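You operate a simulated robot arm through the tools that you are given. There is no shell and no other tool. Be economical: measure what you need, move in short steps, check, and stop when the job is done.

You run a simulated robot arm. Do the job below in one go: nothing can be reset, and whatever is moved stays where it is left.

TASK
Clamp the purple halves on the clamp board and tape the join twice.
Fine: glaze up between the rails, pressed together without paste; the clamp knob ends at IN; two tape tabs pressed on across the join.

The check looks at the end state, three seconds after you hand in, the way a careful person would. Anything else that was tipped, shoved, dropped, spilled or broken makes it a failure.

THE ROBOT
A 6-joint arm with a two-finger parallel gripper, fixed in place. Base frame: the origin is at the foot of the arm, x ahead of it, y to its left, z up. Readings come in mm, degrees, newtons and seconds.
With the tool pointing down near the work surface it reaches from about 160 to 740 mm from the base axis. Its first joint turns from -166.0 to 166.0 degrees. Payload 3.91 kg.
The tool frame sits at the grasp point between the pads (the TCP): z along the fingers, y along the line on which they close. The tips reach 30 mm beyond it. Largest opening 110 mm; finger width 20, thickness 10; the body of the gripper, 48 by 112 mm, starts 55 mm behind the TCP.
Orientation is that of the tool frame in the base frame, as a unit quaternion [x, y, z, w]. With the fingers straight down and closing along the base's y, the tool's x points along the base's -x, its y along +y and its z along -z.

THE INTERFACE
- The arm moves only by the tool apply_moves. Its argument "plan" is a list of rows, each an object of numbers (a shift or turn left out is 0, a gripper value left out holds the last): "grip": the closure in counts, from 0 (fully open) to 255 (shut); "dx", "dy", "dz": the shift along the base's x, y, z in units of 150 mm (1.0 is 150 mm); "rx", "ry", "rz": the turn, a rotation vector about the base's x, y, z in units of 60 degrees (1.0 is 60 degrees). In form: [{"grip": .., "dx": .., "dy": .., "dz": .., "rx": .., "ry": .., "rz": ..}, ...]. A call has 1 to 20 rows; each row is the pose to reach, as a shift and turn from the pose commanded when the call began. A call with a number of a shift or a turn outside -1 to 1 is refused whole. Rows are played at 5 a second. More than 50 mm and 8.6 degrees between two rows, or a gripper value outside its range, and nothing of the call is played. Where a pose cannot be reached the arm comes as near as it can. A force on the tool above 50 N (or 10 N above the force at the start of the call, whichever is more), or a blocked arm, ends the call early, and 0.2 s more pass. The fingers move at their own pace (about 45 mm/s each) and stop on an object; they squeeze with about 29 N. The grip force told is the motor's: it shows also when the fingers shut on nothing. Time passes only in rows, and 0.2 s behind the last, so rows that repeat a pose let the fingers close. It gives the time, the measured TCP pose, the force on the tool (base axes), the opening and the grip force at its end, in the units of the frame above (readings bear some noise), with the torque about the TCP (base axes, N m) and any sound that the robot's microphone picked up.
- Cameras (640 x 400 px; columns grow to the right, rows downward): "scene" is fixed at [49.1, 497.4, 1618.7]; the picture's right is [-0.63, -0.78, 0.00], its down [-0.57, 0.46, -0.68] and it looks along [0.53, -0.43, -0.73] (base axes); focal length 367 px, centre (320, 200). "wrist" rides on the gripper at [71, 22, -107] in the tool frame; the picture's right is [-0.29, 0.96, 0.00], its down [-0.76, -0.23, -0.61] and it looks along [-0.58, -0.18, 0.79] (tool axes); focal length 243 px, centre (320, 200). There is no depth. A picture from a camera that has moved, and an enlarged one, comes with that camera's place and axes in the base frame and with its lens.
- grab_frame(camera): a new picture of that camera. The clock stands still meanwhile.
- raise_lower(by): slides the trunk up (or, below 0, down) by that many mm; the arm rides with it, the base frame stays. It gives what a move gives, with no picture.
- zoom(camera, box): a new picture of the part [left, top, right, bottom] of that camera's present view, enlarged. The clock stands still meanwhile.
- hand_in(): hands the job in; it is judged then, once.

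Go step by step. Nothing tells you positions but the pictures and the camera data: compare them with the known pose of the tool, close in by small moves and look again before you grip or let go. The budget is 120 turns and 84 pictures, counting those below and the enlarged ones. Unless the task says otherwise, let go and move clear before handing in, and close with one line.

The tools are called after "Call:" as name(argument=value, ...) on one line, values as JSON. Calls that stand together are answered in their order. apply_moves: Moves the arm, as the interface text tells. Its arguments: {"type":"object","properties":{"plan":{"type":"array","items":{"type":"object","properties":{"grip":{"type":"number"},"dx":{"type":"number"},"dy":{"type":"number"},"dz":{"type":"number"},"rx":{"type":"number"},"ry":{"type":"number"},"rz":{"type":"number"}}}}},"required":["plan"]} The other tools are called the same way: raise_lower (by) slides the trunk up or down; grab_frame (camera) takes a picture; zoom (camera, box) takes an enlarged picture of a part of a camera's view; hand_in () hands the job in.

At the start:

```text
time: 0.0
tcp_pos: [391.6, -70.0, 1210.9]
tcp_rot: [-0.001, 1.0, 0.0, -0.001]
wrist_force: [0.2, 0.6, 0.5]
torque: [-0.02, 0.0, -0.02]
finger_gap: 110.2
grip_force: 0.1
trunk travel left (down, up): [-525.0, 65.0]
```

scene: 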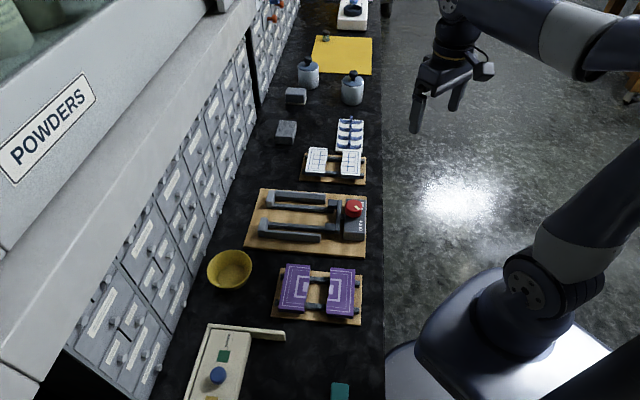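
wrist: 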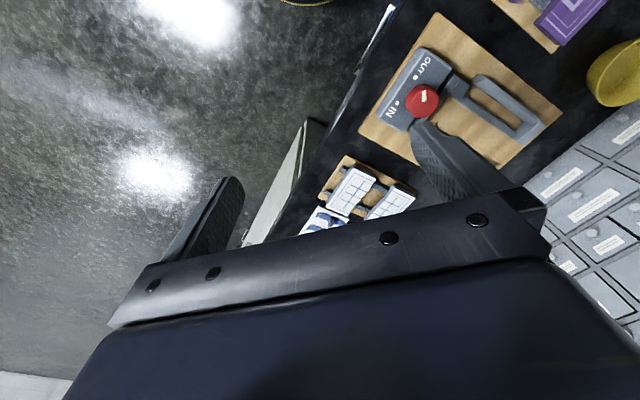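

I see a bench with the clamp board (red knob), the purple tile halves on a small stand nearer, and tape tabs somewhere (likely the white/blue rack). I'll take enlarged views first.

Call:
zoom(camera="scene", box=[230, 180, 390, 280])

Call:
zoom(camera="scene", box=[180, 240, 420, 400])

Call:
zoom(camera="scene", box=[260, 80, 400, 190])

```text
4.00 times, centred on (310, 230) of scene
camera zoom: at [49.1, 497.4, 1618.7], right [-0.63, -0.78, 0.0], down [-0.57, 0.46, -0.68], along [0.53, -0.43, -0.73], focal length 1469 px, centre (360, 80)
```

zoom: 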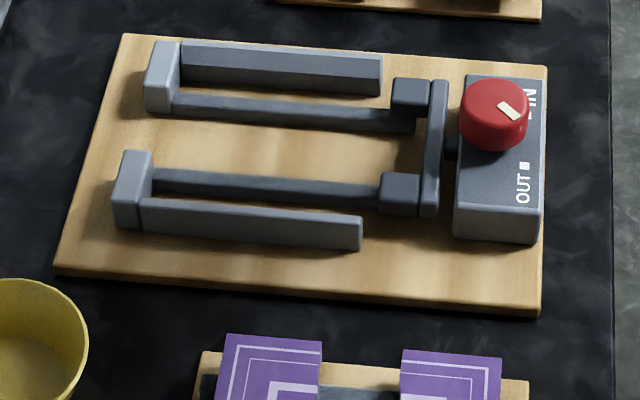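

```text
2.50 times, centred on (300, 320) of scene
camera zoom: at [49.1, 497.4, 1618.7], right [-0.63, -0.78, 0.0], down [-0.57, 0.46, -0.68], along [0.53, -0.43, -0.73], focal length 918 px, centre (370, -100)
```

zoom: 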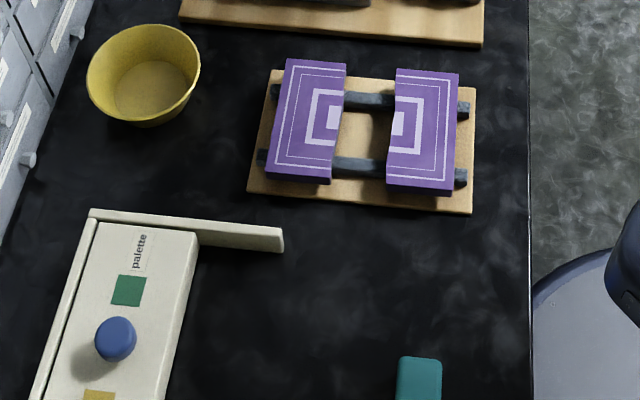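

```text
3.64 times, centred on (330, 135) of scene
camera zoom: at [49.1, 497.4, 1618.7], right [-0.63, -0.78, 0.0], down [-0.57, 0.46, -0.68], along [0.53, -0.43, -0.73], focal length 1335 px, centre (284, 436)
```

zoom: 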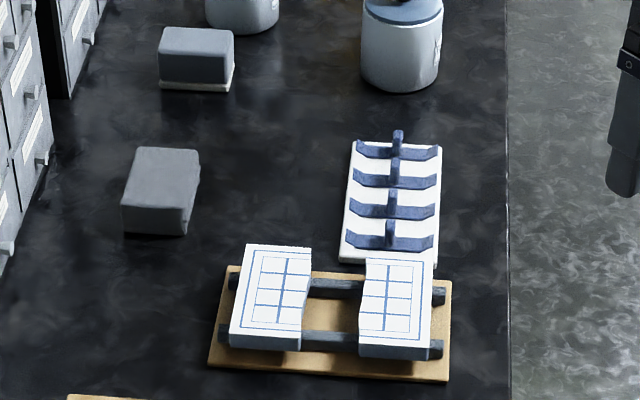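

The clamp board sits around (527,150), the knob about (460,58), the purple halves about (385,294) and (317,222), and the tape card about (690,-140). The bench runs at 45° to the base. I'll turn the tool -45° and move over the clamp for a closer look.

Call:
apply_moves(plan=[{"dx": 0.07, "dy": 0.14, "rz": -0.125, "grip": 0}, {"dx": 0.14, "dy": 0.28, "rz": -0.25}, {"dx": 0.21, "dy": 0.42, "rz": -0.375}, {"dx": 0.28, "dy": 0.56, "rz": -0.5}, {"dx": 0.35, "dy": 0.7, "rz": -0.625}, {"dx": 0.42, "dy": 0.85, "rz": -0.75}, {"dx": 0.42, "dy": 0.85, "rz": -0.75}])

Call:
grab_frame(camera="wrist")

```text
time: 1.6
tcp_pos: [454.2, 57.6, 1210.0]
tcp_rot: [0.383, 0.924, 0.001, 0.0]
wrist_force: [0.4, -0.2, -0.6]
torque: [-0.01, 0.02, 0.0]
finger_gap: 110.2
grip_force: 0.2
trunk travel left (down, up): [-525.0, 65.0]
```

```text
78 pictures are left
camera wrist: at [417.8, 123.5, 1317.5], right [0.88, 0.47, 0.0], down [0.37, -0.7, 0.61], along [0.29, -0.54, -0.79], focal length 243 px, centre (320, 200)
```

wrist: 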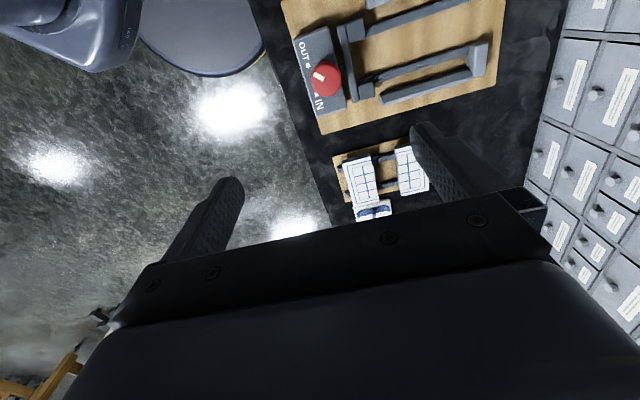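

The wrist camera sees the area back along -e2 from the gripper. I'll move over so the clamp board is in clear view.

Call:
apply_moves(plan=[{"dx": 0.1, "dy": 0.2, "dz": -0.1}, {"dx": 0.2, "dy": 0.4, "dz": -0.2}, {"dx": 0.3, "dy": 0.6, "dz": -0.3}, {"dx": 0.3, "dy": 0.8, "dz": -0.4}, {"dx": 0.3, "dy": 0.8, "dz": -0.4}])

Call:
grab_frame(camera="wrist")

```text
time: 2.8
tcp_pos: [498.6, 179.7, 1150.8]
tcp_rot: [0.383, 0.924, 0.0, 0.0]
wrist_force: [0.2, 0.5, 0.2]
torque: [-0.02, -0.01, -0.02]
finger_gap: 110.1
grip_force: 0.1
trunk travel left (down, up): [-525.0, 65.0]
```

```text
77 pictures are left
camera wrist: at [463.5, 244.1, 1258.2], right [0.88, 0.47, 0.0], down [0.37, -0.7, 0.61], along [0.29, -0.54, -0.79], focal length 243 px, centre (320, 200)
```

wrist: 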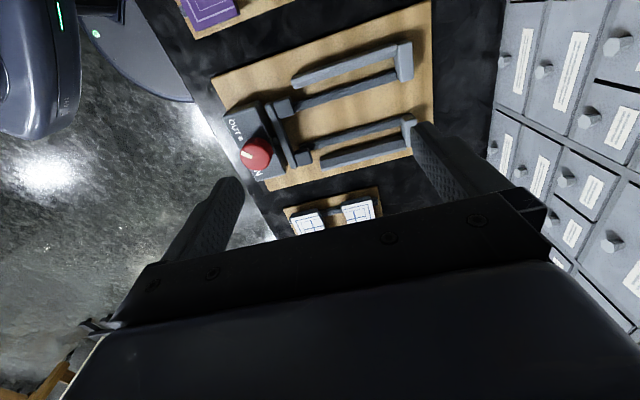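

Call:
zoom(camera="wrist", box=[200, 0, 440, 200])

Call:
zoom(camera="wrist", box=[210, 90, 310, 190])

```text
2.00 times, centred on (320, 100) of wrist
camera zoom: at [463.5, 244.1, 1258.2], right [0.88, 0.47, 0.0], down [0.37, -0.7, 0.61], along [0.29, -0.54, -0.79], focal length 485 px, centre (320, 400)
```

zoom: 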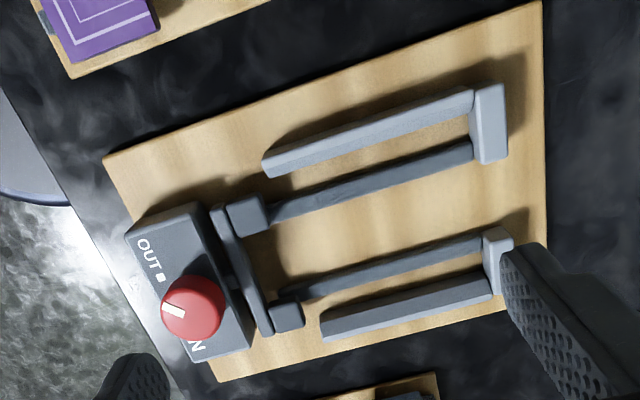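

```text
4.00 times, centred on (260, 140) of wrist
camera zoom: at [463.5, 244.1, 1258.2], right [0.88, 0.47, 0.0], down [0.37, -0.7, 0.61], along [0.29, -0.54, -0.79], focal length 970 px, centre (560, 440)
```

zoom: 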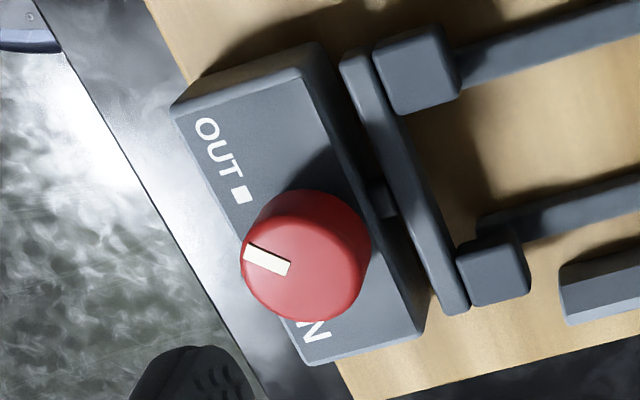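

The knob is rotary, with its pointer at OUT now. IN looks to be about 90° counter-clockwise seen from above. Next I'll look at the purple halves.

Call:
apply_moves(plan=[{"dx": -0.25, "dy": 0.2, "dz": -0.1}, {"dx": -0.5, "dy": 0.4, "dz": -0.2}, {"dx": -0.75, "dy": 0.6, "dz": -0.3}, {"dx": -1.0, "dy": 0.78, "dz": -0.4}, {"dx": -1.0, "dy": 0.78, "dz": -0.4}])

Call:
zoom(camera="wrist", box=[200, 0, 440, 200])

```text
refused: row 1 steps farther than a row can; nothing moved
```

```text
2.00 times, centred on (320, 100) of wrist
camera zoom: at [463.5, 244.1, 1258.2], right [0.88, 0.47, 0.0], down [0.37, -0.7, 0.61], along [0.29, -0.54, -0.79], focal length 485 px, centre (320, 400)
```

zoom: 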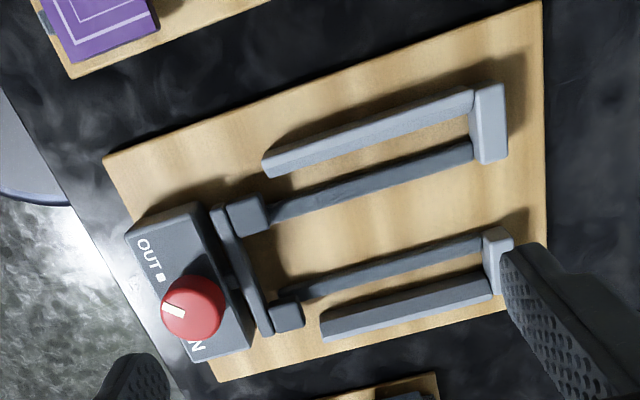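

The step was slightly too long, so I'll use smaller ones.

Call:
apply_moves(plan=[{"dx": -0.2, "dy": 0.156, "dz": -0.08}, {"dx": -0.4, "dy": 0.312, "dz": -0.16}, {"dx": -0.6, "dy": 0.468, "dz": -0.24}, {"dx": -0.8, "dy": 0.624, "dz": -0.32}, {"dx": -1.0, "dy": 0.78, "dz": -0.4}, {"dx": -1.0, "dy": 0.78, "dz": -0.4}])

Call:
grab_frame(camera="wrist")

```text
time: 4.2
tcp_pos: [349.5, 296.2, 1089.2]
tcp_rot: [0.383, 0.924, 0.0, 0.0]
wrist_force: [-0.2, -0.2, 0.9]
torque: [-0.01, 0.05, -0.02]
finger_gap: 110.2
grip_force: 0.2
trunk travel left (down, up): [-525.0, 65.0]
```

```text
73 pictures are left
camera wrist: at [312.8, 361.2, 1196.4], right [0.88, 0.47, 0.0], down [0.37, -0.7, 0.61], along [0.29, -0.54, -0.79], focal length 243 px, centre (320, 200)
```

wrist: 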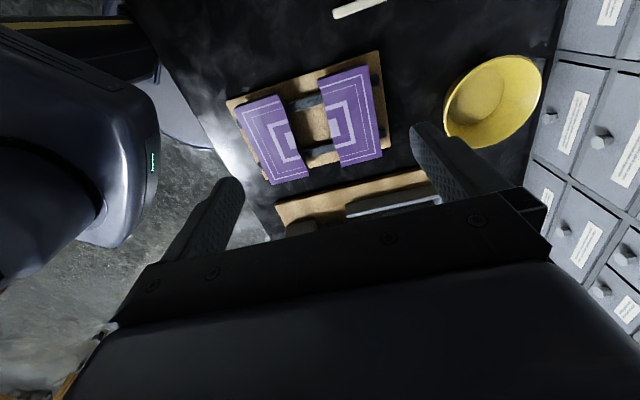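

Call:
zoom(camera="wrist", box=[220, 40, 400, 190])

```text
2.67 times, centred on (310, 115) of wrist
camera zoom: at [312.8, 361.2, 1196.4], right [0.88, 0.47, 0.0], down [0.37, -0.7, 0.61], along [0.29, -0.54, -0.79], focal length 647 px, centre (347, 427)
```

zoom: 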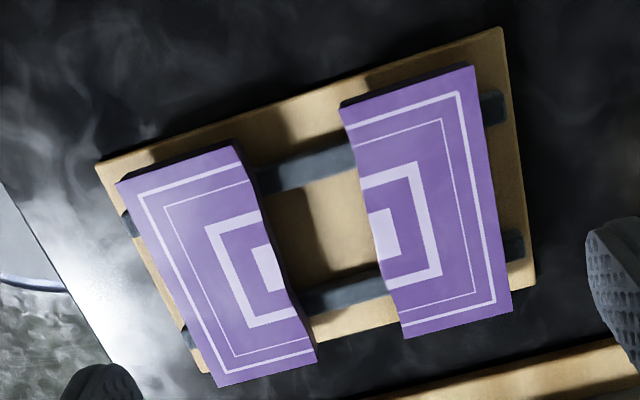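

The purple halves lie glaze up, about 50×103 mm each, aligned with the bench. In bench coordinates (e1,e2) the far half is centred near (483,68) and the near half near (390,68). I'll descend over the far half and look again.

Call:
apply_moves(plan=[{"dx": 0.09, "dy": -0.005, "dz": -0.17, "grip": 65}, {"dx": 0.18, "dy": -0.01, "dz": -0.35}, {"dx": 0.268, "dy": -0.015, "dz": -0.52}, {"dx": 0.268, "dy": -0.015, "dz": -0.694}, {"dx": 0.268, "dy": -0.015, "dz": -0.694}])

Call:
grab_frame(camera="wrist")

Call:
zoom(camera="scene", box=[230, 220, 390, 330])

```text
time: 5.4
tcp_pos: [389.9, 291.7, 986.7]
tcp_rot: [0.383, 0.924, 0.0, -0.001]
wrist_force: [0.5, -0.4, -0.1]
torque: [-0.02, 0.02, 0.05]
finger_gap: 82.1
grip_force: 0.1
trunk travel left (down, up): [-525.0, 65.0]
```

```text
71 pictures are left
camera wrist: at [352.7, 358.5, 1093.8], right [0.88, 0.47, 0.0], down [0.38, -0.7, 0.61], along [0.29, -0.54, -0.79], focal length 243 px, centre (320, 200)
```

wrist: 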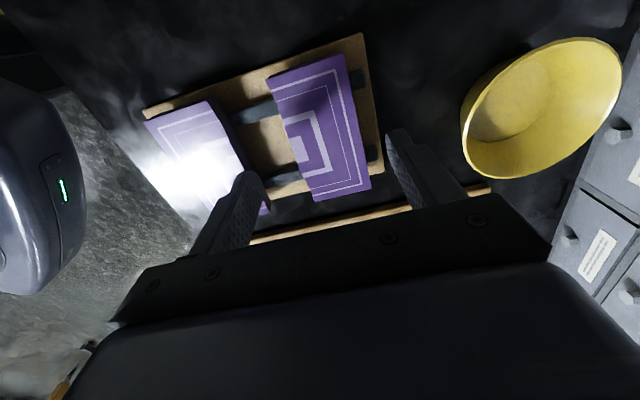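

```text
3.64 times, centred on (310, 275) of scene
camera zoom: at [49.1, 497.4, 1618.7], right [-0.63, -0.78, 0.0], down [-0.57, 0.46, -0.68], along [0.53, -0.43, -0.73], focal length 1335 px, centre (356, -73)
```

zoom: 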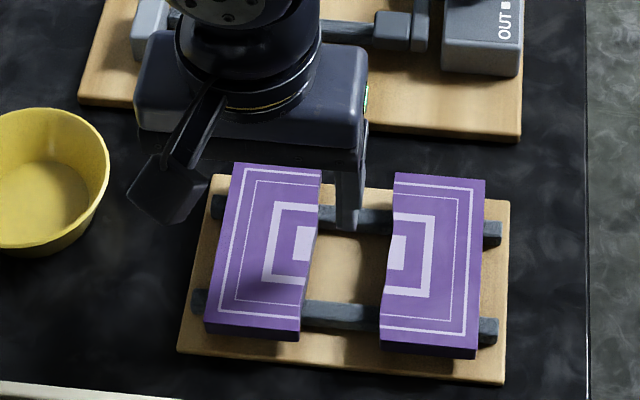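

Triangulating the two views puts the tile top at z≈912, with the far half at e1 457–510 and e2 20–130. I'll descend to grip at TCP z≈930.

Call:
apply_moves(plan=[{"dx": 0.035, "dy": -0.016, "dz": -0.1}, {"dx": 0.035, "dy": -0.016, "dz": -0.25}, {"dx": 0.035, "dy": -0.016, "dz": -0.33}])

Call:
grab_frame(camera="wrist")

Call:
zoom(camera="scene", box=[230, 220, 390, 330])

```text
time: 6.2
tcp_pos: [395.6, 289.5, 934.7]
tcp_rot: [0.382, 0.924, -0.001, 0.0]
wrist_force: [-0.2, -0.3, -0.3]
torque: [-0.01, 0.02, 0.0]
finger_gap: 82.1
grip_force: 0.1
trunk travel left (down, up): [-525.0, 65.0]
```

```text
69 pictures are left
camera wrist: at [359.4, 356.0, 1043.8], right [0.88, 0.47, 0.0], down [0.38, -0.7, 0.61], along [0.29, -0.54, -0.79], focal length 243 px, centre (320, 200)
```

wrist: 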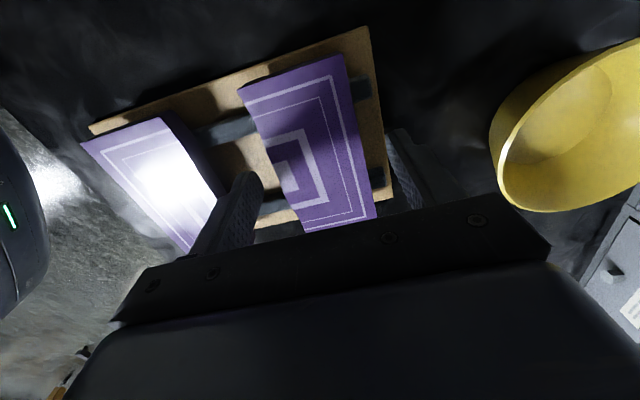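

```text
3.64 times, centred on (310, 275) of scene
camera zoom: at [49.1, 497.4, 1618.7], right [-0.63, -0.78, 0.0], down [-0.57, 0.46, -0.68], along [0.53, -0.43, -0.73], focal length 1335 px, centre (356, -73)
```

zoom: 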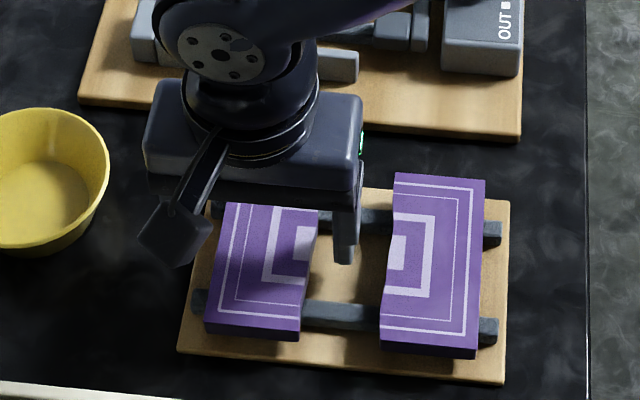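

The fingers straddle the far half at its middle. I'll go down 4 mm and close.

Call:
apply_moves(plan=[{"dz": -0.03}, {"dz": -0.03, "grip": 160}, {"dz": -0.03, "grip": 160}, {"dz": -0.03, "grip": 160}, {"dz": -0.03, "grip": 160}])

```text
time: 7.4
tcp_pos: [394.5, 290.6, 932.4]
tcp_rot: [0.383, 0.924, 0.0, 0.001]
wrist_force: [-0.4, -0.7, 0.2]
torque: [0.0, -0.02, -0.01]
finger_gap: 54.4
grip_force: 29.5
trunk travel left (down, up): [-525.0, 65.0]
```

It's gripped at 54 mm. I'll lift and check.

Call:
apply_moves(plan=[{"dz": 0.1}, {"dz": 0.25}, {"dz": 0.45}, {"dz": 0.45}])

Call:
grab_frame(camera="wrist")

```text
time: 8.4
tcp_pos: [393.8, 288.3, 998.9]
tcp_rot: [0.382, 0.924, -0.001, 0.0]
wrist_force: [0.0, -0.4, -1.1]
torque: [-0.01, 0.01, 0.0]
finger_gap: 54.6
grip_force: 28.5
trunk travel left (down, up): [-525.0, 65.0]
```

```text
67 pictures are left
camera wrist: at [357.6, 354.8, 1106.7], right [0.88, 0.47, 0.0], down [0.38, -0.7, 0.61], along [0.29, -0.54, -0.79], focal length 243 px, centre (320, 200)
```

wrist: 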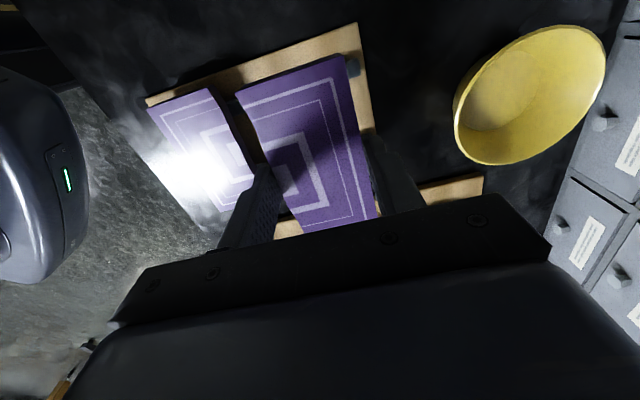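

The tile is held level. I'll carry it over past the clamp board to get a second view of the clamp before lowering.

Call:
apply_moves(plan=[{"dx": 0.2, "dy": -0.1, "dz": 0.12}, {"dx": 0.4, "dy": -0.2, "dz": 0.22}, {"dx": 0.6, "dy": -0.3, "dz": 0.22}, {"dx": 0.8, "dy": -0.4, "dz": 0.22}, {"dx": 1.0, "dy": -0.5, "dz": 0.22}])

Call:
apply_moves(plan=[{"dx": 0.2, "dy": -0.12}, {"dx": 0.4, "dy": -0.24}, {"dx": 0.55, "dy": -0.36}, {"dx": 0.55, "dy": -0.36}])

Call:
zoom(camera="wrist", box=[140, 0, 460, 200])

```text
time: 9.6
tcp_pos: [544.0, 215.7, 1032.4]
tcp_rot: [0.381, 0.924, 0.0, 0.0]
wrist_force: [-0.3, 0.9, -1.0]
torque: [0.01, 0.01, 0.01]
finger_gap: 54.5
grip_force: 28.8
trunk travel left (down, up): [-525.0, 65.0]
```

```text
time: 10.6
tcp_pos: [628.3, 160.8, 1032.2]
tcp_rot: [0.382, 0.924, 0.0, 0.0]
wrist_force: [0.4, -0.1, -1.3]
torque: [-0.02, -0.02, 0.02]
finger_gap: 54.6
grip_force: 28.9
trunk travel left (down, up): [-525.0, 65.0]
```

```text
2.00 times, centred on (300, 100) of wrist
camera zoom: at [591.4, 226.2, 1139.2], right [0.88, 0.47, 0.0], down [0.38, -0.7, 0.61], along [0.29, -0.54, -0.79], focal length 485 px, centre (360, 400)
```

zoom: 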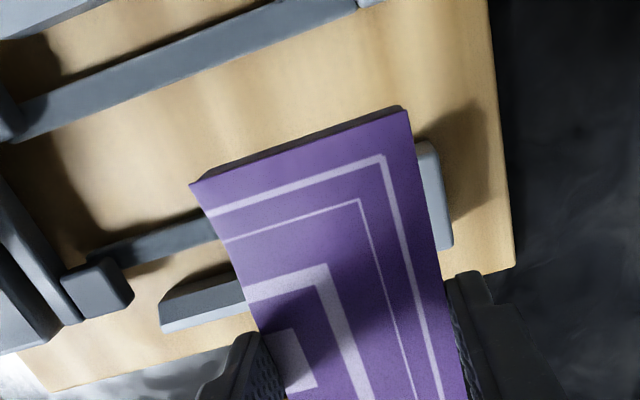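

I'll move the tile to just above its place between the rails, then compare edges directly.

Call:
apply_moves(plan=[{"dx": -0.16, "dy": 0.1}, {"dx": -0.328, "dy": 0.205}, {"dx": -0.328, "dy": 0.205, "dz": -0.2}, {"dx": -0.328, "dy": 0.205, "dz": -0.38}, {"dx": -0.328, "dy": 0.205, "dz": -0.38}])

Call:
zoom(camera="wrist", box=[160, 0, 480, 240])

Call:
zoom(camera="scene", box=[230, 170, 390, 270])

```text
time: 11.8
tcp_pos: [576.9, 191.7, 975.2]
tcp_rot: [0.382, 0.924, 0.0, 0.0]
wrist_force: [0.2, 0.3, -2.4]
torque: [-0.01, -0.03, -0.02]
finger_gap: 54.6
grip_force: 29.1
trunk travel left (down, up): [-525.0, 65.0]
```

```text
1.67 times, centred on (320, 120) of wrist
camera zoom: at [540.9, 257.4, 1083.1], right [0.88, 0.47, 0.0], down [0.37, -0.7, 0.61], along [0.29, -0.54, -0.79], focal length 404 px, centre (320, 333)
```

zoom: 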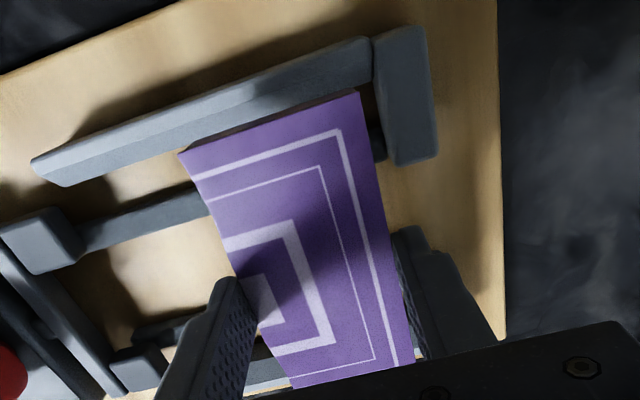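

```text
4.00 times, centred on (310, 220) of scene
camera zoom: at [49.1, 497.4, 1618.7], right [-0.63, -0.78, 0.0], down [-0.57, 0.46, -0.68], along [0.53, -0.43, -0.73], focal length 1469 px, centre (360, 120)
```

zoom: 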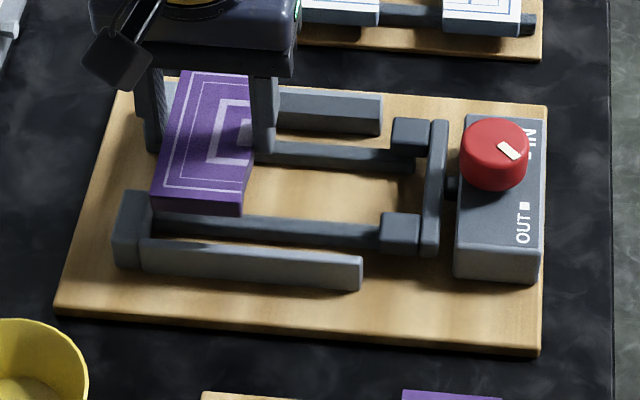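

The tile sits about 3 mm too far in -e2 and 9 mm short of the end posts. I'll shift it and lower a bit, then check again.

Call:
apply_moves(plan=[{"dx": 0.033, "dy": 0.005}, {"dx": 0.033, "dy": 0.005, "dz": -0.08}, {"dx": 0.033, "dy": 0.005, "dz": -0.14}, {"dx": 0.033, "dy": 0.005, "dz": -0.14}])

Call:
zoom(camera="wrist", box=[160, 0, 480, 240])

Call:
zoom(camera="scene", box=[240, 180, 340, 250])

```text
time: 12.8
tcp_pos: [581.6, 192.5, 955.4]
tcp_rot: [0.383, 0.924, 0.0, 0.0]
wrist_force: [0.2, -0.2, -2.5]
torque: [0.0, 0.01, 0.0]
finger_gap: 54.4
grip_force: 29.4
trunk travel left (down, up): [-525.0, 65.0]
```

```text
1.67 times, centred on (320, 120) of wrist
camera zoom: at [545.4, 258.0, 1061.9], right [0.88, 0.47, 0.0], down [0.38, -0.7, 0.61], along [0.29, -0.54, -0.79], focal length 404 px, centre (320, 333)
```

zoom: 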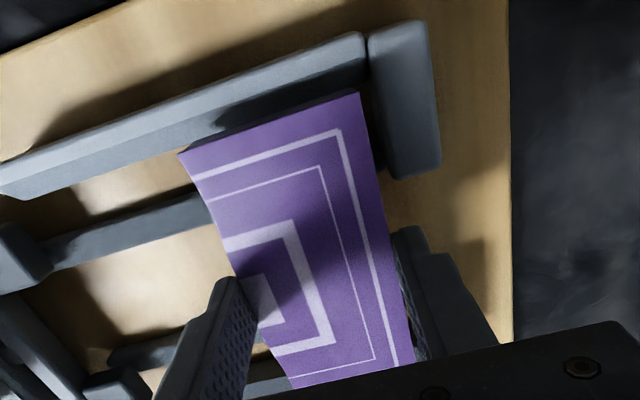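

```text
5.71 times, centred on (290, 215) of scene
camera zoom: at [49.1, 497.4, 1618.7], right [-0.63, -0.78, 0.0], down [-0.57, 0.46, -0.68], along [0.53, -0.43, -0.73], focal length 2099 px, centre (491, 114)
```

zoom: 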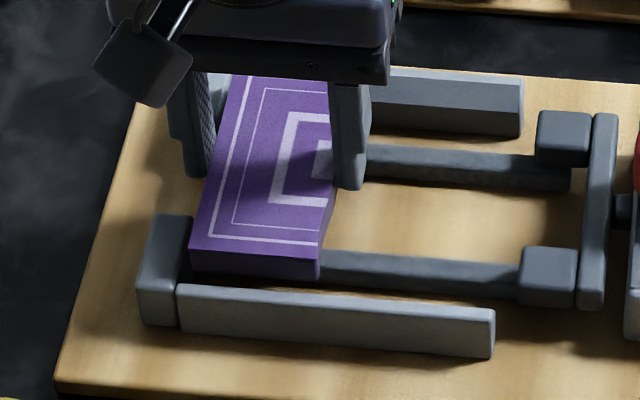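

Tile edge and rail A are nearly flush. I'll nudge +1.2 mm in e2 and lower gently in small steps.

Call:
apply_moves(plan=[{"dx": 0.0057, "dy": -0.0057}, {"dx": 0.0057, "dy": -0.0057, "dz": -0.03}, {"dx": 0.0057, "dy": -0.0057, "dz": -0.06}, {"dx": 0.0057, "dy": -0.0057, "dz": -0.08}, {"dx": 0.0057, "dy": -0.0057, "dz": -0.08}])

Call:
zoom(camera="scene", box=[240, 180, 340, 250])

```text
time: 14.0
tcp_pos: [583.4, 191.2, 942.9]
tcp_rot: [0.382, 0.924, 0.0, 0.0]
wrist_force: [2.2, -1.9, -1.9]
torque: [-0.06, -0.11, 0.01]
finger_gap: 54.5
grip_force: 28.7
trunk travel left (down, up): [-525.0, 65.0]
```

```text
5.71 times, centred on (290, 215) of scene
camera zoom: at [49.1, 497.4, 1618.7], right [-0.63, -0.78, 0.0], down [-0.57, 0.46, -0.68], along [0.53, -0.43, -0.73], focal length 2099 px, centre (491, 114)
```

zoom: 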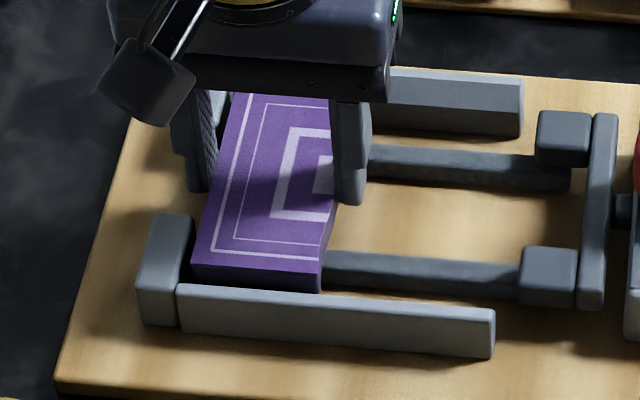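

Rail A is pushing the tile gently toward +e2. I'll shift 0.9 mm more and continue down.

Call:
apply_moves(plan=[{"dx": 0.0045, "dy": -0.0045}, {"dx": 0.0045, "dy": -0.0045, "dz": -0.02}, {"dx": 0.0045, "dy": -0.0045, "dz": -0.04}, {"dx": 0.0045, "dy": -0.0045, "dz": -0.04}])

```text
time: 15.0
tcp_pos: [583.0, 191.8, 938.7]
tcp_rot: [0.382, 0.924, 0.0, 0.001]
wrist_force: [-0.3, -0.8, 14.6]
torque: [0.1, 0.5, -0.01]
finger_gap: 54.6
grip_force: 29.2
trunk travel left (down, up): [-525.0, 65.0]
```

Call:
zoom(camera="scene", box=[240, 180, 340, 250])

Call:
zoom(camera="wrist", box=[160, 0, 480, 240])

```text
5.71 times, centred on (290, 215) of scene
camera zoom: at [49.1, 497.4, 1618.7], right [-0.63, -0.78, 0.0], down [-0.57, 0.46, -0.68], along [0.53, -0.43, -0.73], focal length 2099 px, centre (491, 114)
```

zoom: 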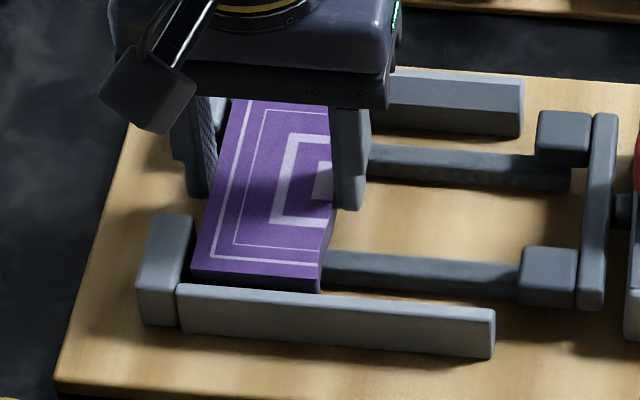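

```text
1.67 times, centred on (320, 120) of wrist
camera zoom: at [547.2, 257.3, 1045.7], right [0.88, 0.47, 0.0], down [0.37, -0.7, 0.61], along [0.29, -0.53, -0.79], focal length 404 px, centre (320, 333)
```

zoom: 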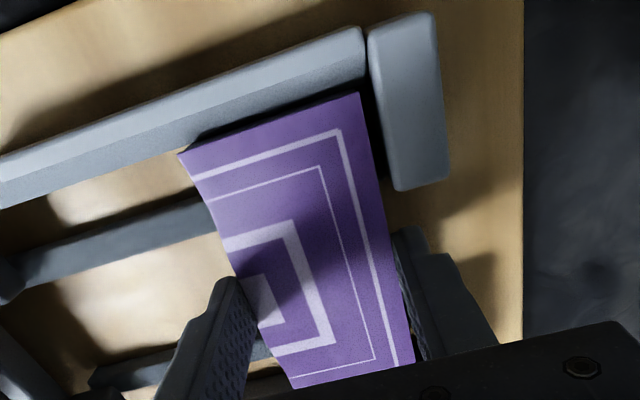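

The contact offset fits the tile meeting the bar on one side. I'll ease off 1 mm and slide it toward the end posts until it meets them.

Call:
apply_moves(plan=[{"dz": 0.01}, {"dx": 0.007, "dy": 0.007, "dz": 0.01}, {"dx": 0.014, "dy": 0.014, "dz": 0.01}, {"dx": 0.018, "dy": 0.018, "dz": 0.01}, {"dx": 0.022, "dy": 0.022, "dz": 0.01}, {"dx": 0.022, "dy": 0.022, "dz": 0.01}])

Call:
zoom(camera="wrist", box=[160, 0, 480, 240])

```text
time: 16.4
tcp_pos: [588.3, 195.1, 938.3]
tcp_rot: [0.383, 0.924, 0.0, 0.0]
wrist_force: [-2.5, -5.3, 4.6]
torque: [-0.05, -0.16, 0.0]
finger_gap: 54.4
grip_force: 29.5
trunk travel left (down, up): [-525.0, 65.0]
```

```text
1.67 times, centred on (320, 120) of wrist
camera zoom: at [551.1, 259.7, 1045.6], right [0.88, 0.47, 0.0], down [0.37, -0.7, 0.61], along [0.29, -0.54, -0.79], focal length 404 px, centre (320, 333)
```

zoom: 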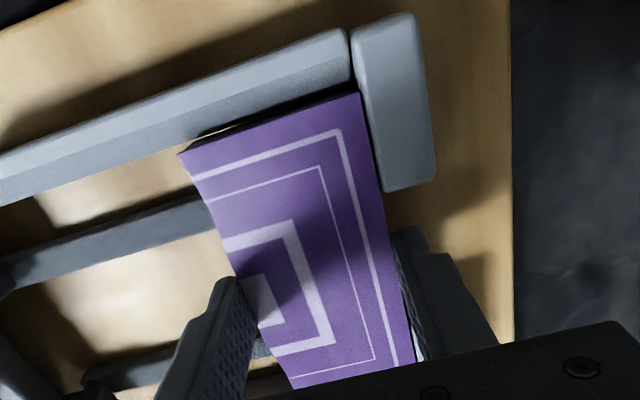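

The tile is against the posts and resting on the bars. I'll release and rise.

Call:
apply_moves(plan=[{"dx": -0.004, "dy": -0.004, "grip": 90}, {"dx": -0.004, "dy": -0.004, "grip": 90}, {"dx": -0.004, "dy": -0.004, "grip": 90}, {"dx": -0.004, "dy": -0.004, "dz": 0.1}, {"dx": -0.004, "dy": -0.004, "dz": 0.35}, {"dx": -0.004, "dy": -0.004, "dz": 0.6}, {"dx": -0.004, "dy": -0.004, "dz": 0.6}])

Call:
zoom(camera="wrist", box=[160, 0, 480, 240])

Call:
zoom(camera="scene", box=[240, 180, 340, 250])

```text
time: 18.0
tcp_pos: [583.6, 192.9, 1029.1]
tcp_rot: [0.383, 0.924, 0.0, 0.0]
wrist_force: [0.1, -0.3, 0.3]
torque: [0.03, -0.04, -0.03]
finger_gap: 71.1
grip_force: 0.1
trunk travel left (down, up): [-525.0, 65.0]
```

```text
1.67 times, centred on (320, 120) of wrist
camera zoom: at [547.6, 258.7, 1136.6], right [0.88, 0.47, 0.0], down [0.38, -0.7, 0.61], along [0.29, -0.54, -0.79], focal length 404 px, centre (320, 333)
```

zoom: 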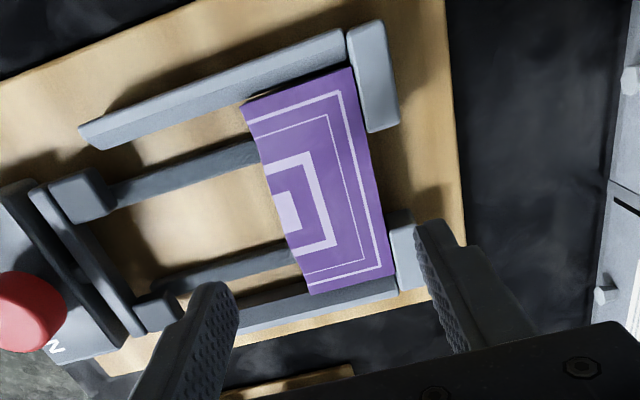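

```text
5.71 times, centred on (290, 215) of scene
camera zoom: at [49.1, 497.4, 1618.7], right [-0.63, -0.78, 0.0], down [-0.57, 0.46, -0.68], along [0.53, -0.43, -0.73], focal length 2099 px, centre (491, 114)
```

zoom: 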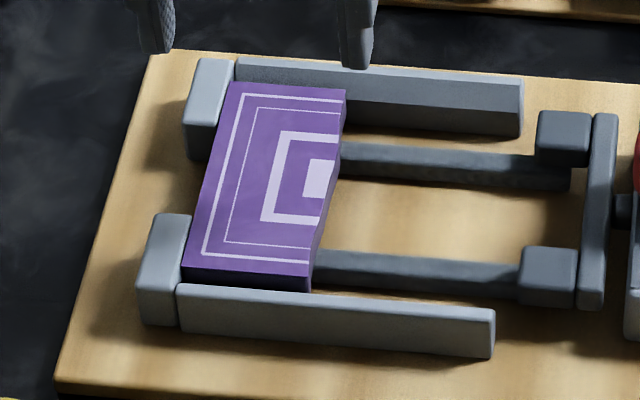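

The far half is seated. Now I'll fetch the near half.

Call:
apply_moves(plan=[{"dx": -0.25, "dy": 0.02, "grip": 65}, {"dx": -0.5, "dy": 0.05}, {"dx": -0.75, "dy": 0.07}, {"dx": -1.0, "dy": 0.1}])

Call:
apply_moves(plan=[{"dx": -0.25, "dy": 0.03}, {"dx": -0.5, "dy": 0.05}, {"dx": -0.73, "dy": 0.07}, {"dx": -0.73, "dy": 0.07, "dz": -0.2}, {"dx": -0.73, "dy": 0.07, "dz": -0.2}])

Call:
grab_frame(camera="wrist")

```text
time: 19.0
tcp_pos: [435.1, 208.0, 1029.2]
tcp_rot: [0.382, 0.924, 0.0, -0.001]
wrist_force: [0.6, -0.4, 0.6]
torque: [0.0, 0.03, 0.01]
finger_gap: 81.9
grip_force: 0.1
trunk travel left (down, up): [-525.0, 65.0]
```

```text
time: 20.2
tcp_pos: [327.6, 219.8, 998.5]
tcp_rot: [0.382, 0.924, 0.001, 0.0]
wrist_force: [-0.4, 0.7, 0.6]
torque: [0.0, 0.02, -0.01]
finger_gap: 82.0
grip_force: 0.0
trunk travel left (down, up): [-525.0, 65.0]
```

```text
55 pictures are left
camera wrist: at [291.3, 285.4, 1105.6], right [0.88, 0.47, 0.0], down [0.38, -0.7, 0.61], along [0.29, -0.54, -0.79], focal length 243 px, centre (320, 200)
```

wrist: 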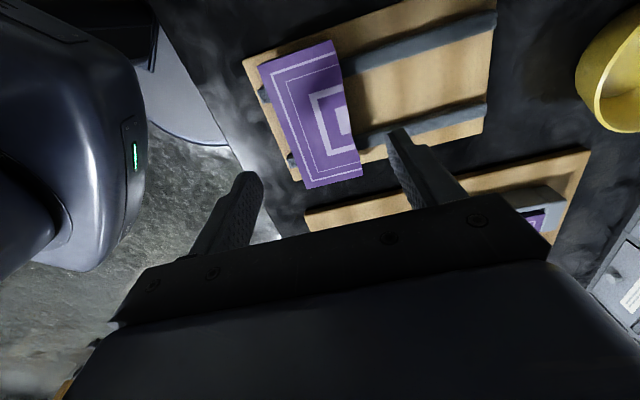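

The near half is centred at about (383,74.5). I'll descend and grip.

Call:
apply_moves(plan=[{"dx": -0.027, "dy": -0.011, "dz": -0.15}, {"dx": -0.027, "dy": -0.011, "dz": -0.3}, {"dx": -0.027, "dy": -0.011, "dz": -0.4}, {"dx": -0.027, "dy": -0.011, "dz": -0.447}, {"dx": -0.027, "dy": -0.011, "dz": -0.447, "grip": 160}, {"dx": -0.027, "dy": -0.011, "dz": -0.447, "grip": 160}, {"dx": -0.027, "dy": -0.011, "dz": -0.447, "grip": 160}, {"dx": -0.027, "dy": -0.011, "dz": -0.447, "grip": 160}])

Call:
zoom(camera="wrist", box=[160, 0, 480, 240])

```text
time: 22.0
tcp_pos: [324.4, 218.0, 930.2]
tcp_rot: [0.383, 0.924, 0.0, 0.0]
wrist_force: [0.4, 0.1, -0.6]
torque: [0.02, -0.06, 0.01]
finger_gap: 54.9
grip_force: 28.4
trunk travel left (down, up): [-525.0, 65.0]
```

```text
1.67 times, centred on (320, 120) of wrist
camera zoom: at [286.8, 283.6, 1037.4], right [0.88, 0.47, 0.0], down [0.38, -0.7, 0.61], along [0.29, -0.54, -0.79], focal length 404 px, centre (320, 333)
```

zoom: 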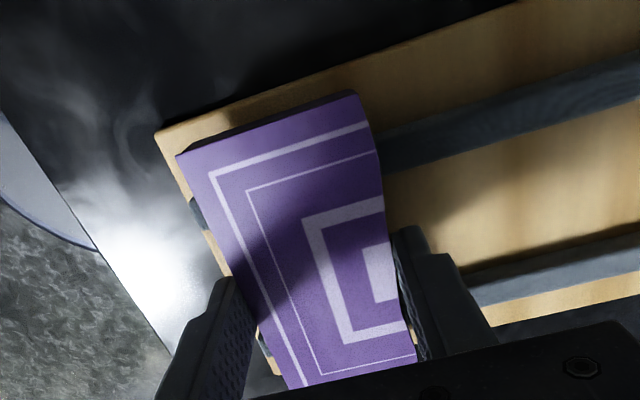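

Gripped. I'll lift, carry it over the clamp and stop high.

Call:
apply_moves(plan=[{"dz": 0.15}, {"dz": 0.4}, {"dz": 0.65}, {"dx": 0.22, "dy": -0.08, "dz": 0.65}, {"dx": 0.46, "dy": -0.16, "dz": 0.65}, {"dx": 0.7, "dy": -0.25, "dz": 0.65}, {"dx": 0.9, "dy": -0.35, "dz": 0.65}])

Call:
apply_moves(plan=[{"dx": 0.25, "dy": -0.07}, {"dx": 0.523, "dy": -0.153}, {"dx": 0.523, "dy": -0.153, "dz": -0.2}, {"dx": 0.523, "dy": -0.153, "dz": -0.37}, {"dx": 0.523, "dy": -0.153, "dz": -0.37}])

Call:
zoom(camera="wrist", box=[160, 0, 480, 240])

Call:
zoom(camera="scene", box=[240, 170, 380, 260])

```text
time: 23.6
tcp_pos: [459.9, 164.3, 1028.0]
tcp_rot: [0.382, 0.924, 0.0, 0.0]
wrist_force: [0.3, -0.7, -1.7]
torque: [0.01, -0.02, -0.02]
finger_gap: 54.6
grip_force: 29.0
trunk travel left (down, up): [-525.0, 65.0]
```

```text
time: 24.8
tcp_pos: [538.2, 141.2, 973.7]
tcp_rot: [0.383, 0.924, 0.001, 0.0]
wrist_force: [0.1, 0.5, -1.5]
torque: [0.0, 0.04, -0.02]
finger_gap: 54.4
grip_force: 29.4
trunk travel left (down, up): [-525.0, 65.0]
```

```text
1.67 times, centred on (320, 120) of wrist
camera zoom: at [502.1, 206.7, 1079.9], right [0.88, 0.47, 0.0], down [0.38, -0.7, 0.61], along [0.29, -0.54, -0.79], focal length 404 px, centre (320, 333)
```

zoom: 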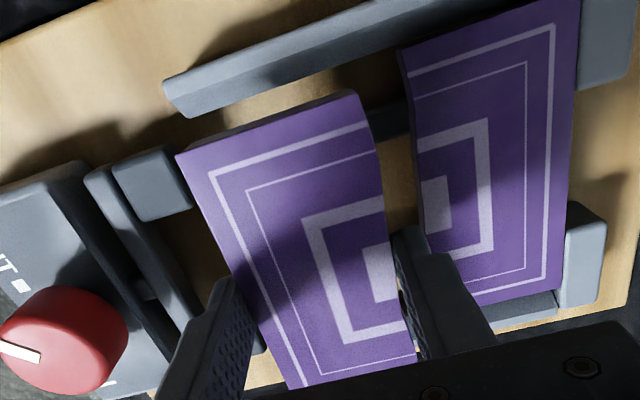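

```text
4.44 times, centred on (310, 215) of scene
camera zoom: at [49.1, 497.4, 1618.7], right [-0.63, -0.78, 0.0], down [-0.57, 0.46, -0.68], along [0.53, -0.43, -0.73], focal length 1632 px, centre (364, 133)
```

zoom: 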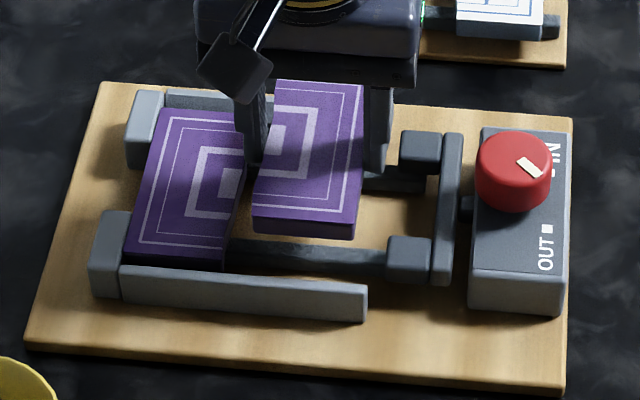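

I'll shift 1.8 mm back in -e2 and lower.

Call:
apply_moves(plan=[{"dx": -0.0085, "dy": 0.0085}, {"dx": -0.0085, "dy": 0.0085, "dz": -0.1}, {"dx": -0.0085, "dy": 0.0085, "dz": -0.16}, {"dx": -0.0085, "dy": 0.0085, "dz": -0.19}, {"dx": -0.0085, "dy": 0.0085, "dz": -0.21}, {"dx": -0.0085, "dy": 0.0085, "dz": -0.21}])

Call:
zoom(camera="scene", box=[240, 170, 380, 260])

```text
time: 26.2
tcp_pos: [535.8, 143.7, 940.0]
tcp_rot: [0.383, 0.924, 0.0, 0.0]
wrist_force: [0.5, -0.4, -1.6]
torque: [-0.02, -0.03, 0.0]
finger_gap: 54.6
grip_force: 29.0
trunk travel left (down, up): [-525.0, 65.0]
```

```text
4.44 times, centred on (310, 215) of scene
camera zoom: at [49.1, 497.4, 1618.7], right [-0.63, -0.78, 0.0], down [-0.57, 0.46, -0.68], along [0.53, -0.43, -0.73], focal length 1632 px, centre (364, 133)
```

zoom: 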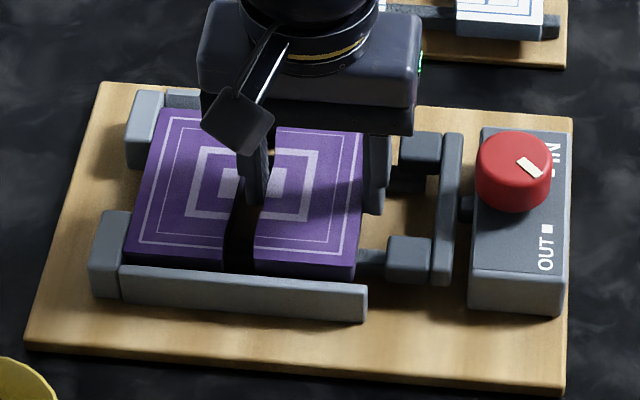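

No contact yet, so I'll lower the last few mm.

Call:
apply_moves(plan=[{"dz": -0.01}, {"dz": -0.02}, {"dz": -0.028}, {"dz": -0.028}])

```text
time: 27.2
tcp_pos: [536.9, 143.6, 937.6]
tcp_rot: [0.382, 0.924, 0.0, 0.0]
wrist_force: [0.7, 0.2, -1.3]
torque: [-0.02, -0.01, 0.01]
finger_gap: 54.4
grip_force: 28.9
trunk travel left (down, up): [-525.0, 65.0]
```

Call:
apply_moves(plan=[{"dz": -0.01}, {"dz": -0.02}, {"dz": -0.028}, {"dz": -0.028}])

```text
time: 28.2
tcp_pos: [536.4, 143.2, 934.4]
tcp_rot: [0.383, 0.924, 0.001, 0.003]
wrist_force: [1.8, -0.9, 23.1]
torque: [-0.07, -0.02, -0.02]
finger_gap: 54.9
grip_force: 29.0
trunk travel left (down, up): [-525.0, 65.0]
```

It's seated evenly on the bars. I'll unload, release slightly and rise.

Call:
apply_moves(plan=[{"dz": 0.012}, {"dz": 0.012, "grip": 112}, {"dz": 0.012, "grip": 112}, {"dz": 0.012, "grip": 112}, {"dz": 0.1}, {"dz": 0.3}, {"dz": 0.5}, {"dz": 0.5}])

Call:
zoom(camera="wrist", box=[160, 0, 480, 240])

Call:
zoom(camera="scene", box=[240, 170, 380, 260])

```text
time: 30.0
tcp_pos: [534.7, 143.5, 1007.7]
tcp_rot: [0.383, 0.924, 0.0, 0.0]
wrist_force: [0.0, 0.4, -0.3]
torque: [-0.03, 0.0, -0.02]
finger_gap: 62.0
grip_force: 0.0
trunk travel left (down, up): [-525.0, 65.0]
```

```text
1.67 times, centred on (320, 120) of wrist
camera zoom: at [499.0, 208.8, 1116.2], right [0.88, 0.47, 0.0], down [0.37, -0.7, 0.61], along [0.29, -0.54, -0.79], focal length 404 px, centre (320, 333)
```

zoom: 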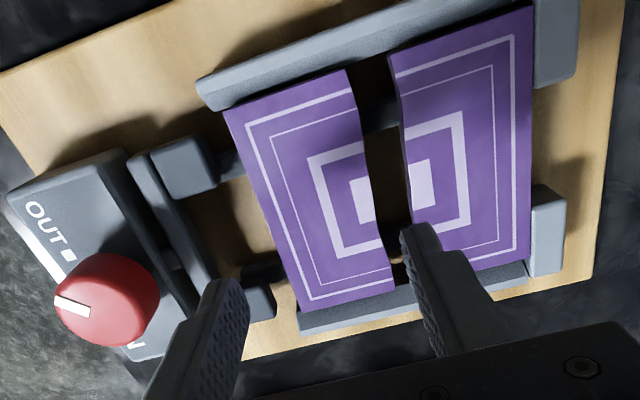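

```text
4.44 times, centred on (310, 215) of scene
camera zoom: at [49.1, 497.4, 1618.7], right [-0.63, -0.78, 0.0], down [-0.57, 0.46, -0.68], along [0.53, -0.43, -0.73], focal length 1632 px, centre (364, 133)
```

zoom: 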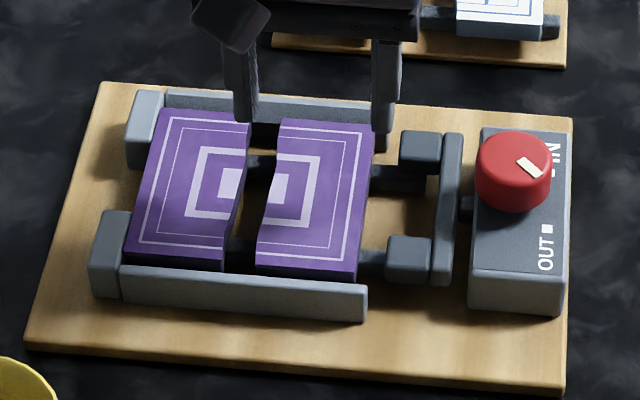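

Both halves sit between the rails with a ~16 mm gap. I'll close the fingers and come down between the jaw pads behind the near half to push it in.

Call:
apply_moves(plan=[{"dx": -0.1, "dy": -0.11, "grip": 255}, {"dx": -0.206, "dy": -0.223, "grip": 255}, {"dx": -0.206, "dy": -0.223}, {"dx": -0.206, "dy": -0.223}, {"dx": -0.206, "dy": -0.223}, {"dx": -0.206, "dy": -0.223, "dz": -0.15}, {"dx": -0.206, "dy": -0.223, "dz": -0.26}, {"dx": -0.206, "dy": -0.223, "dz": -0.26}])

Call:
zoom(camera="wrist", box=[160, 0, 480, 240])

Call:
zoom(camera="scene", box=[240, 170, 380, 260])

```text
time: 31.8
tcp_pos: [505.3, 109.8, 969.5]
tcp_rot: [0.383, 0.924, -0.001, 0.0]
wrist_force: [0.0, 0.6, 0.6]
torque: [0.02, 0.02, 0.01]
finger_gap: 0.1
grip_force: 29.0
trunk travel left (down, up): [-525.0, 65.0]
```

```text
1.67 times, centred on (320, 120) of wrist
camera zoom: at [468.2, 176.2, 1077.0], right [0.88, 0.47, 0.0], down [0.38, -0.7, 0.61], along [0.29, -0.54, -0.79], focal length 404 px, centre (320, 333)
```

zoom: 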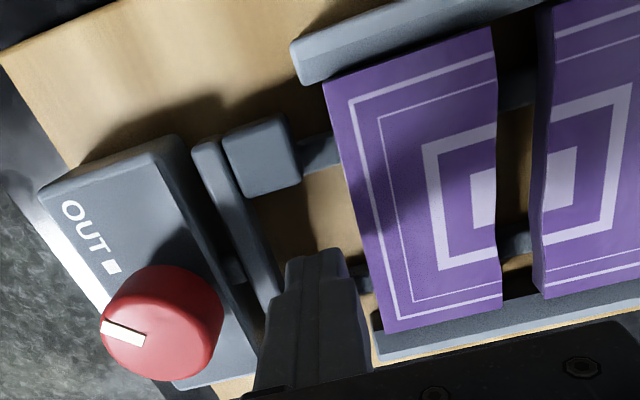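

```text
4.44 times, centred on (310, 215) of scene
camera zoom: at [49.1, 497.4, 1618.7], right [-0.63, -0.78, 0.0], down [-0.57, 0.46, -0.68], along [0.53, -0.43, -0.73], focal length 1632 px, centre (364, 133)
```

zoom: 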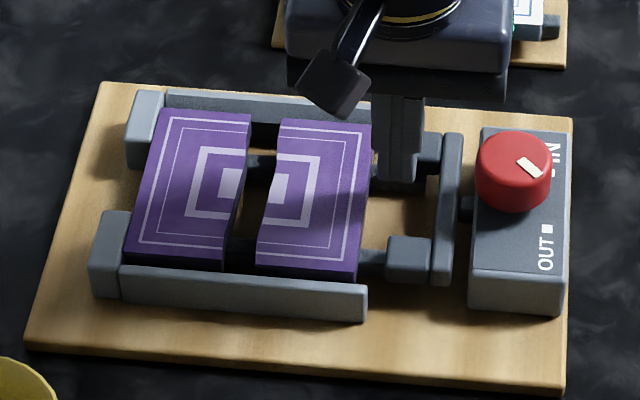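

The fingers are aligned in the slot. I'll lower and push 17 mm.

Call:
apply_moves(plan=[{"dz": -0.1}, {"dz": -0.17}, {"dz": -0.21}, {"dz": -0.21}, {"dx": 0.015, "dy": 0.015, "dz": -0.21}, {"dx": 0.03, "dy": 0.03, "dz": -0.21}, {"dx": 0.045, "dy": 0.045, "dz": -0.21}, {"dx": 0.06, "dy": 0.06, "dz": -0.21}, {"dx": 0.075, "dy": 0.075, "dz": -0.21}, {"dx": 0.09, "dy": 0.09, "dz": -0.21}, {"dx": 0.09, "dy": 0.09, "dz": -0.21}])

Call:
zoom(camera="scene", box=[240, 170, 380, 260])

```text
time: 34.2
tcp_pos: [518.4, 123.1, 938.1]
tcp_rot: [0.382, 0.924, 0.0, 0.0]
wrist_force: [-0.8, -0.1, 0.3]
torque: [-0.03, -0.01, 0.0]
finger_gap: 0.0
grip_force: 28.9
trunk travel left (down, up): [-525.0, 65.0]
```

```text
4.44 times, centred on (310, 215) of scene
camera zoom: at [49.1, 497.4, 1618.7], right [-0.63, -0.78, 0.0], down [-0.57, 0.46, -0.68], along [0.53, -0.43, -0.73], focal length 1632 px, centre (364, 133)
```

zoom: 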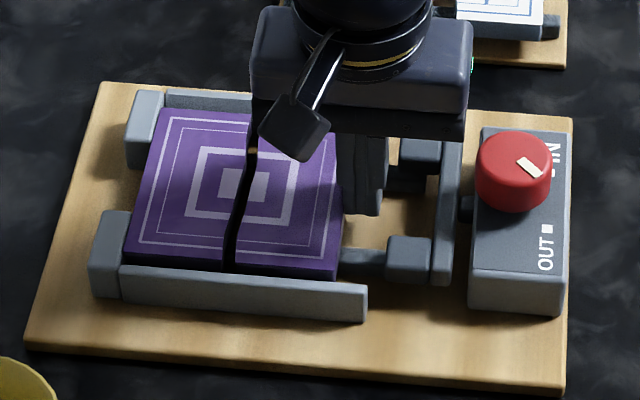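

The gap is now about 5 mm, so I'll keep pushing in small steps.

Call:
apply_moves(plan=[{"dx": 0.008, "dy": 0.008}, {"dx": 0.016, "dy": 0.016}, {"dx": 0.021, "dy": 0.021}, {"dx": 0.021, "dy": 0.021}])

Call:
zoom(camera="scene", box=[250, 190, 330, 240])

```text
time: 35.2
tcp_pos: [522.6, 125.5, 938.4]
tcp_rot: [0.382, 0.924, 0.001, -0.001]
wrist_force: [-0.5, -0.8, 1.3]
torque: [-0.02, -0.02, 0.0]
finger_gap: 0.1
grip_force: 29.5
trunk travel left (down, up): [-525.0, 65.0]
```

```text
8.00 times, centred on (290, 215) of scene
camera zoom: at [49.1, 497.4, 1618.7], right [-0.63, -0.78, 0.0], down [-0.57, 0.46, -0.68], along [0.53, -0.43, -0.73], focal length 2938 px, centre (560, 80)
```

zoom: 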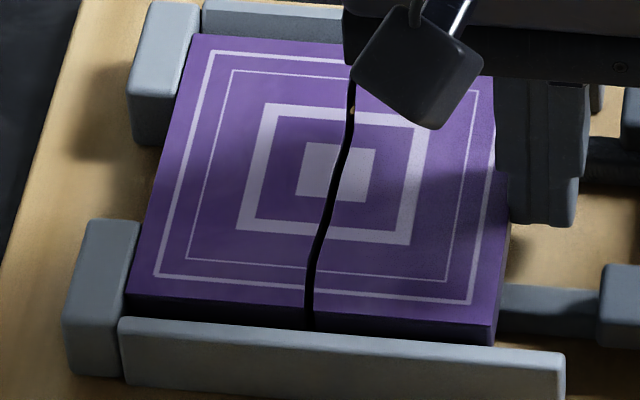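

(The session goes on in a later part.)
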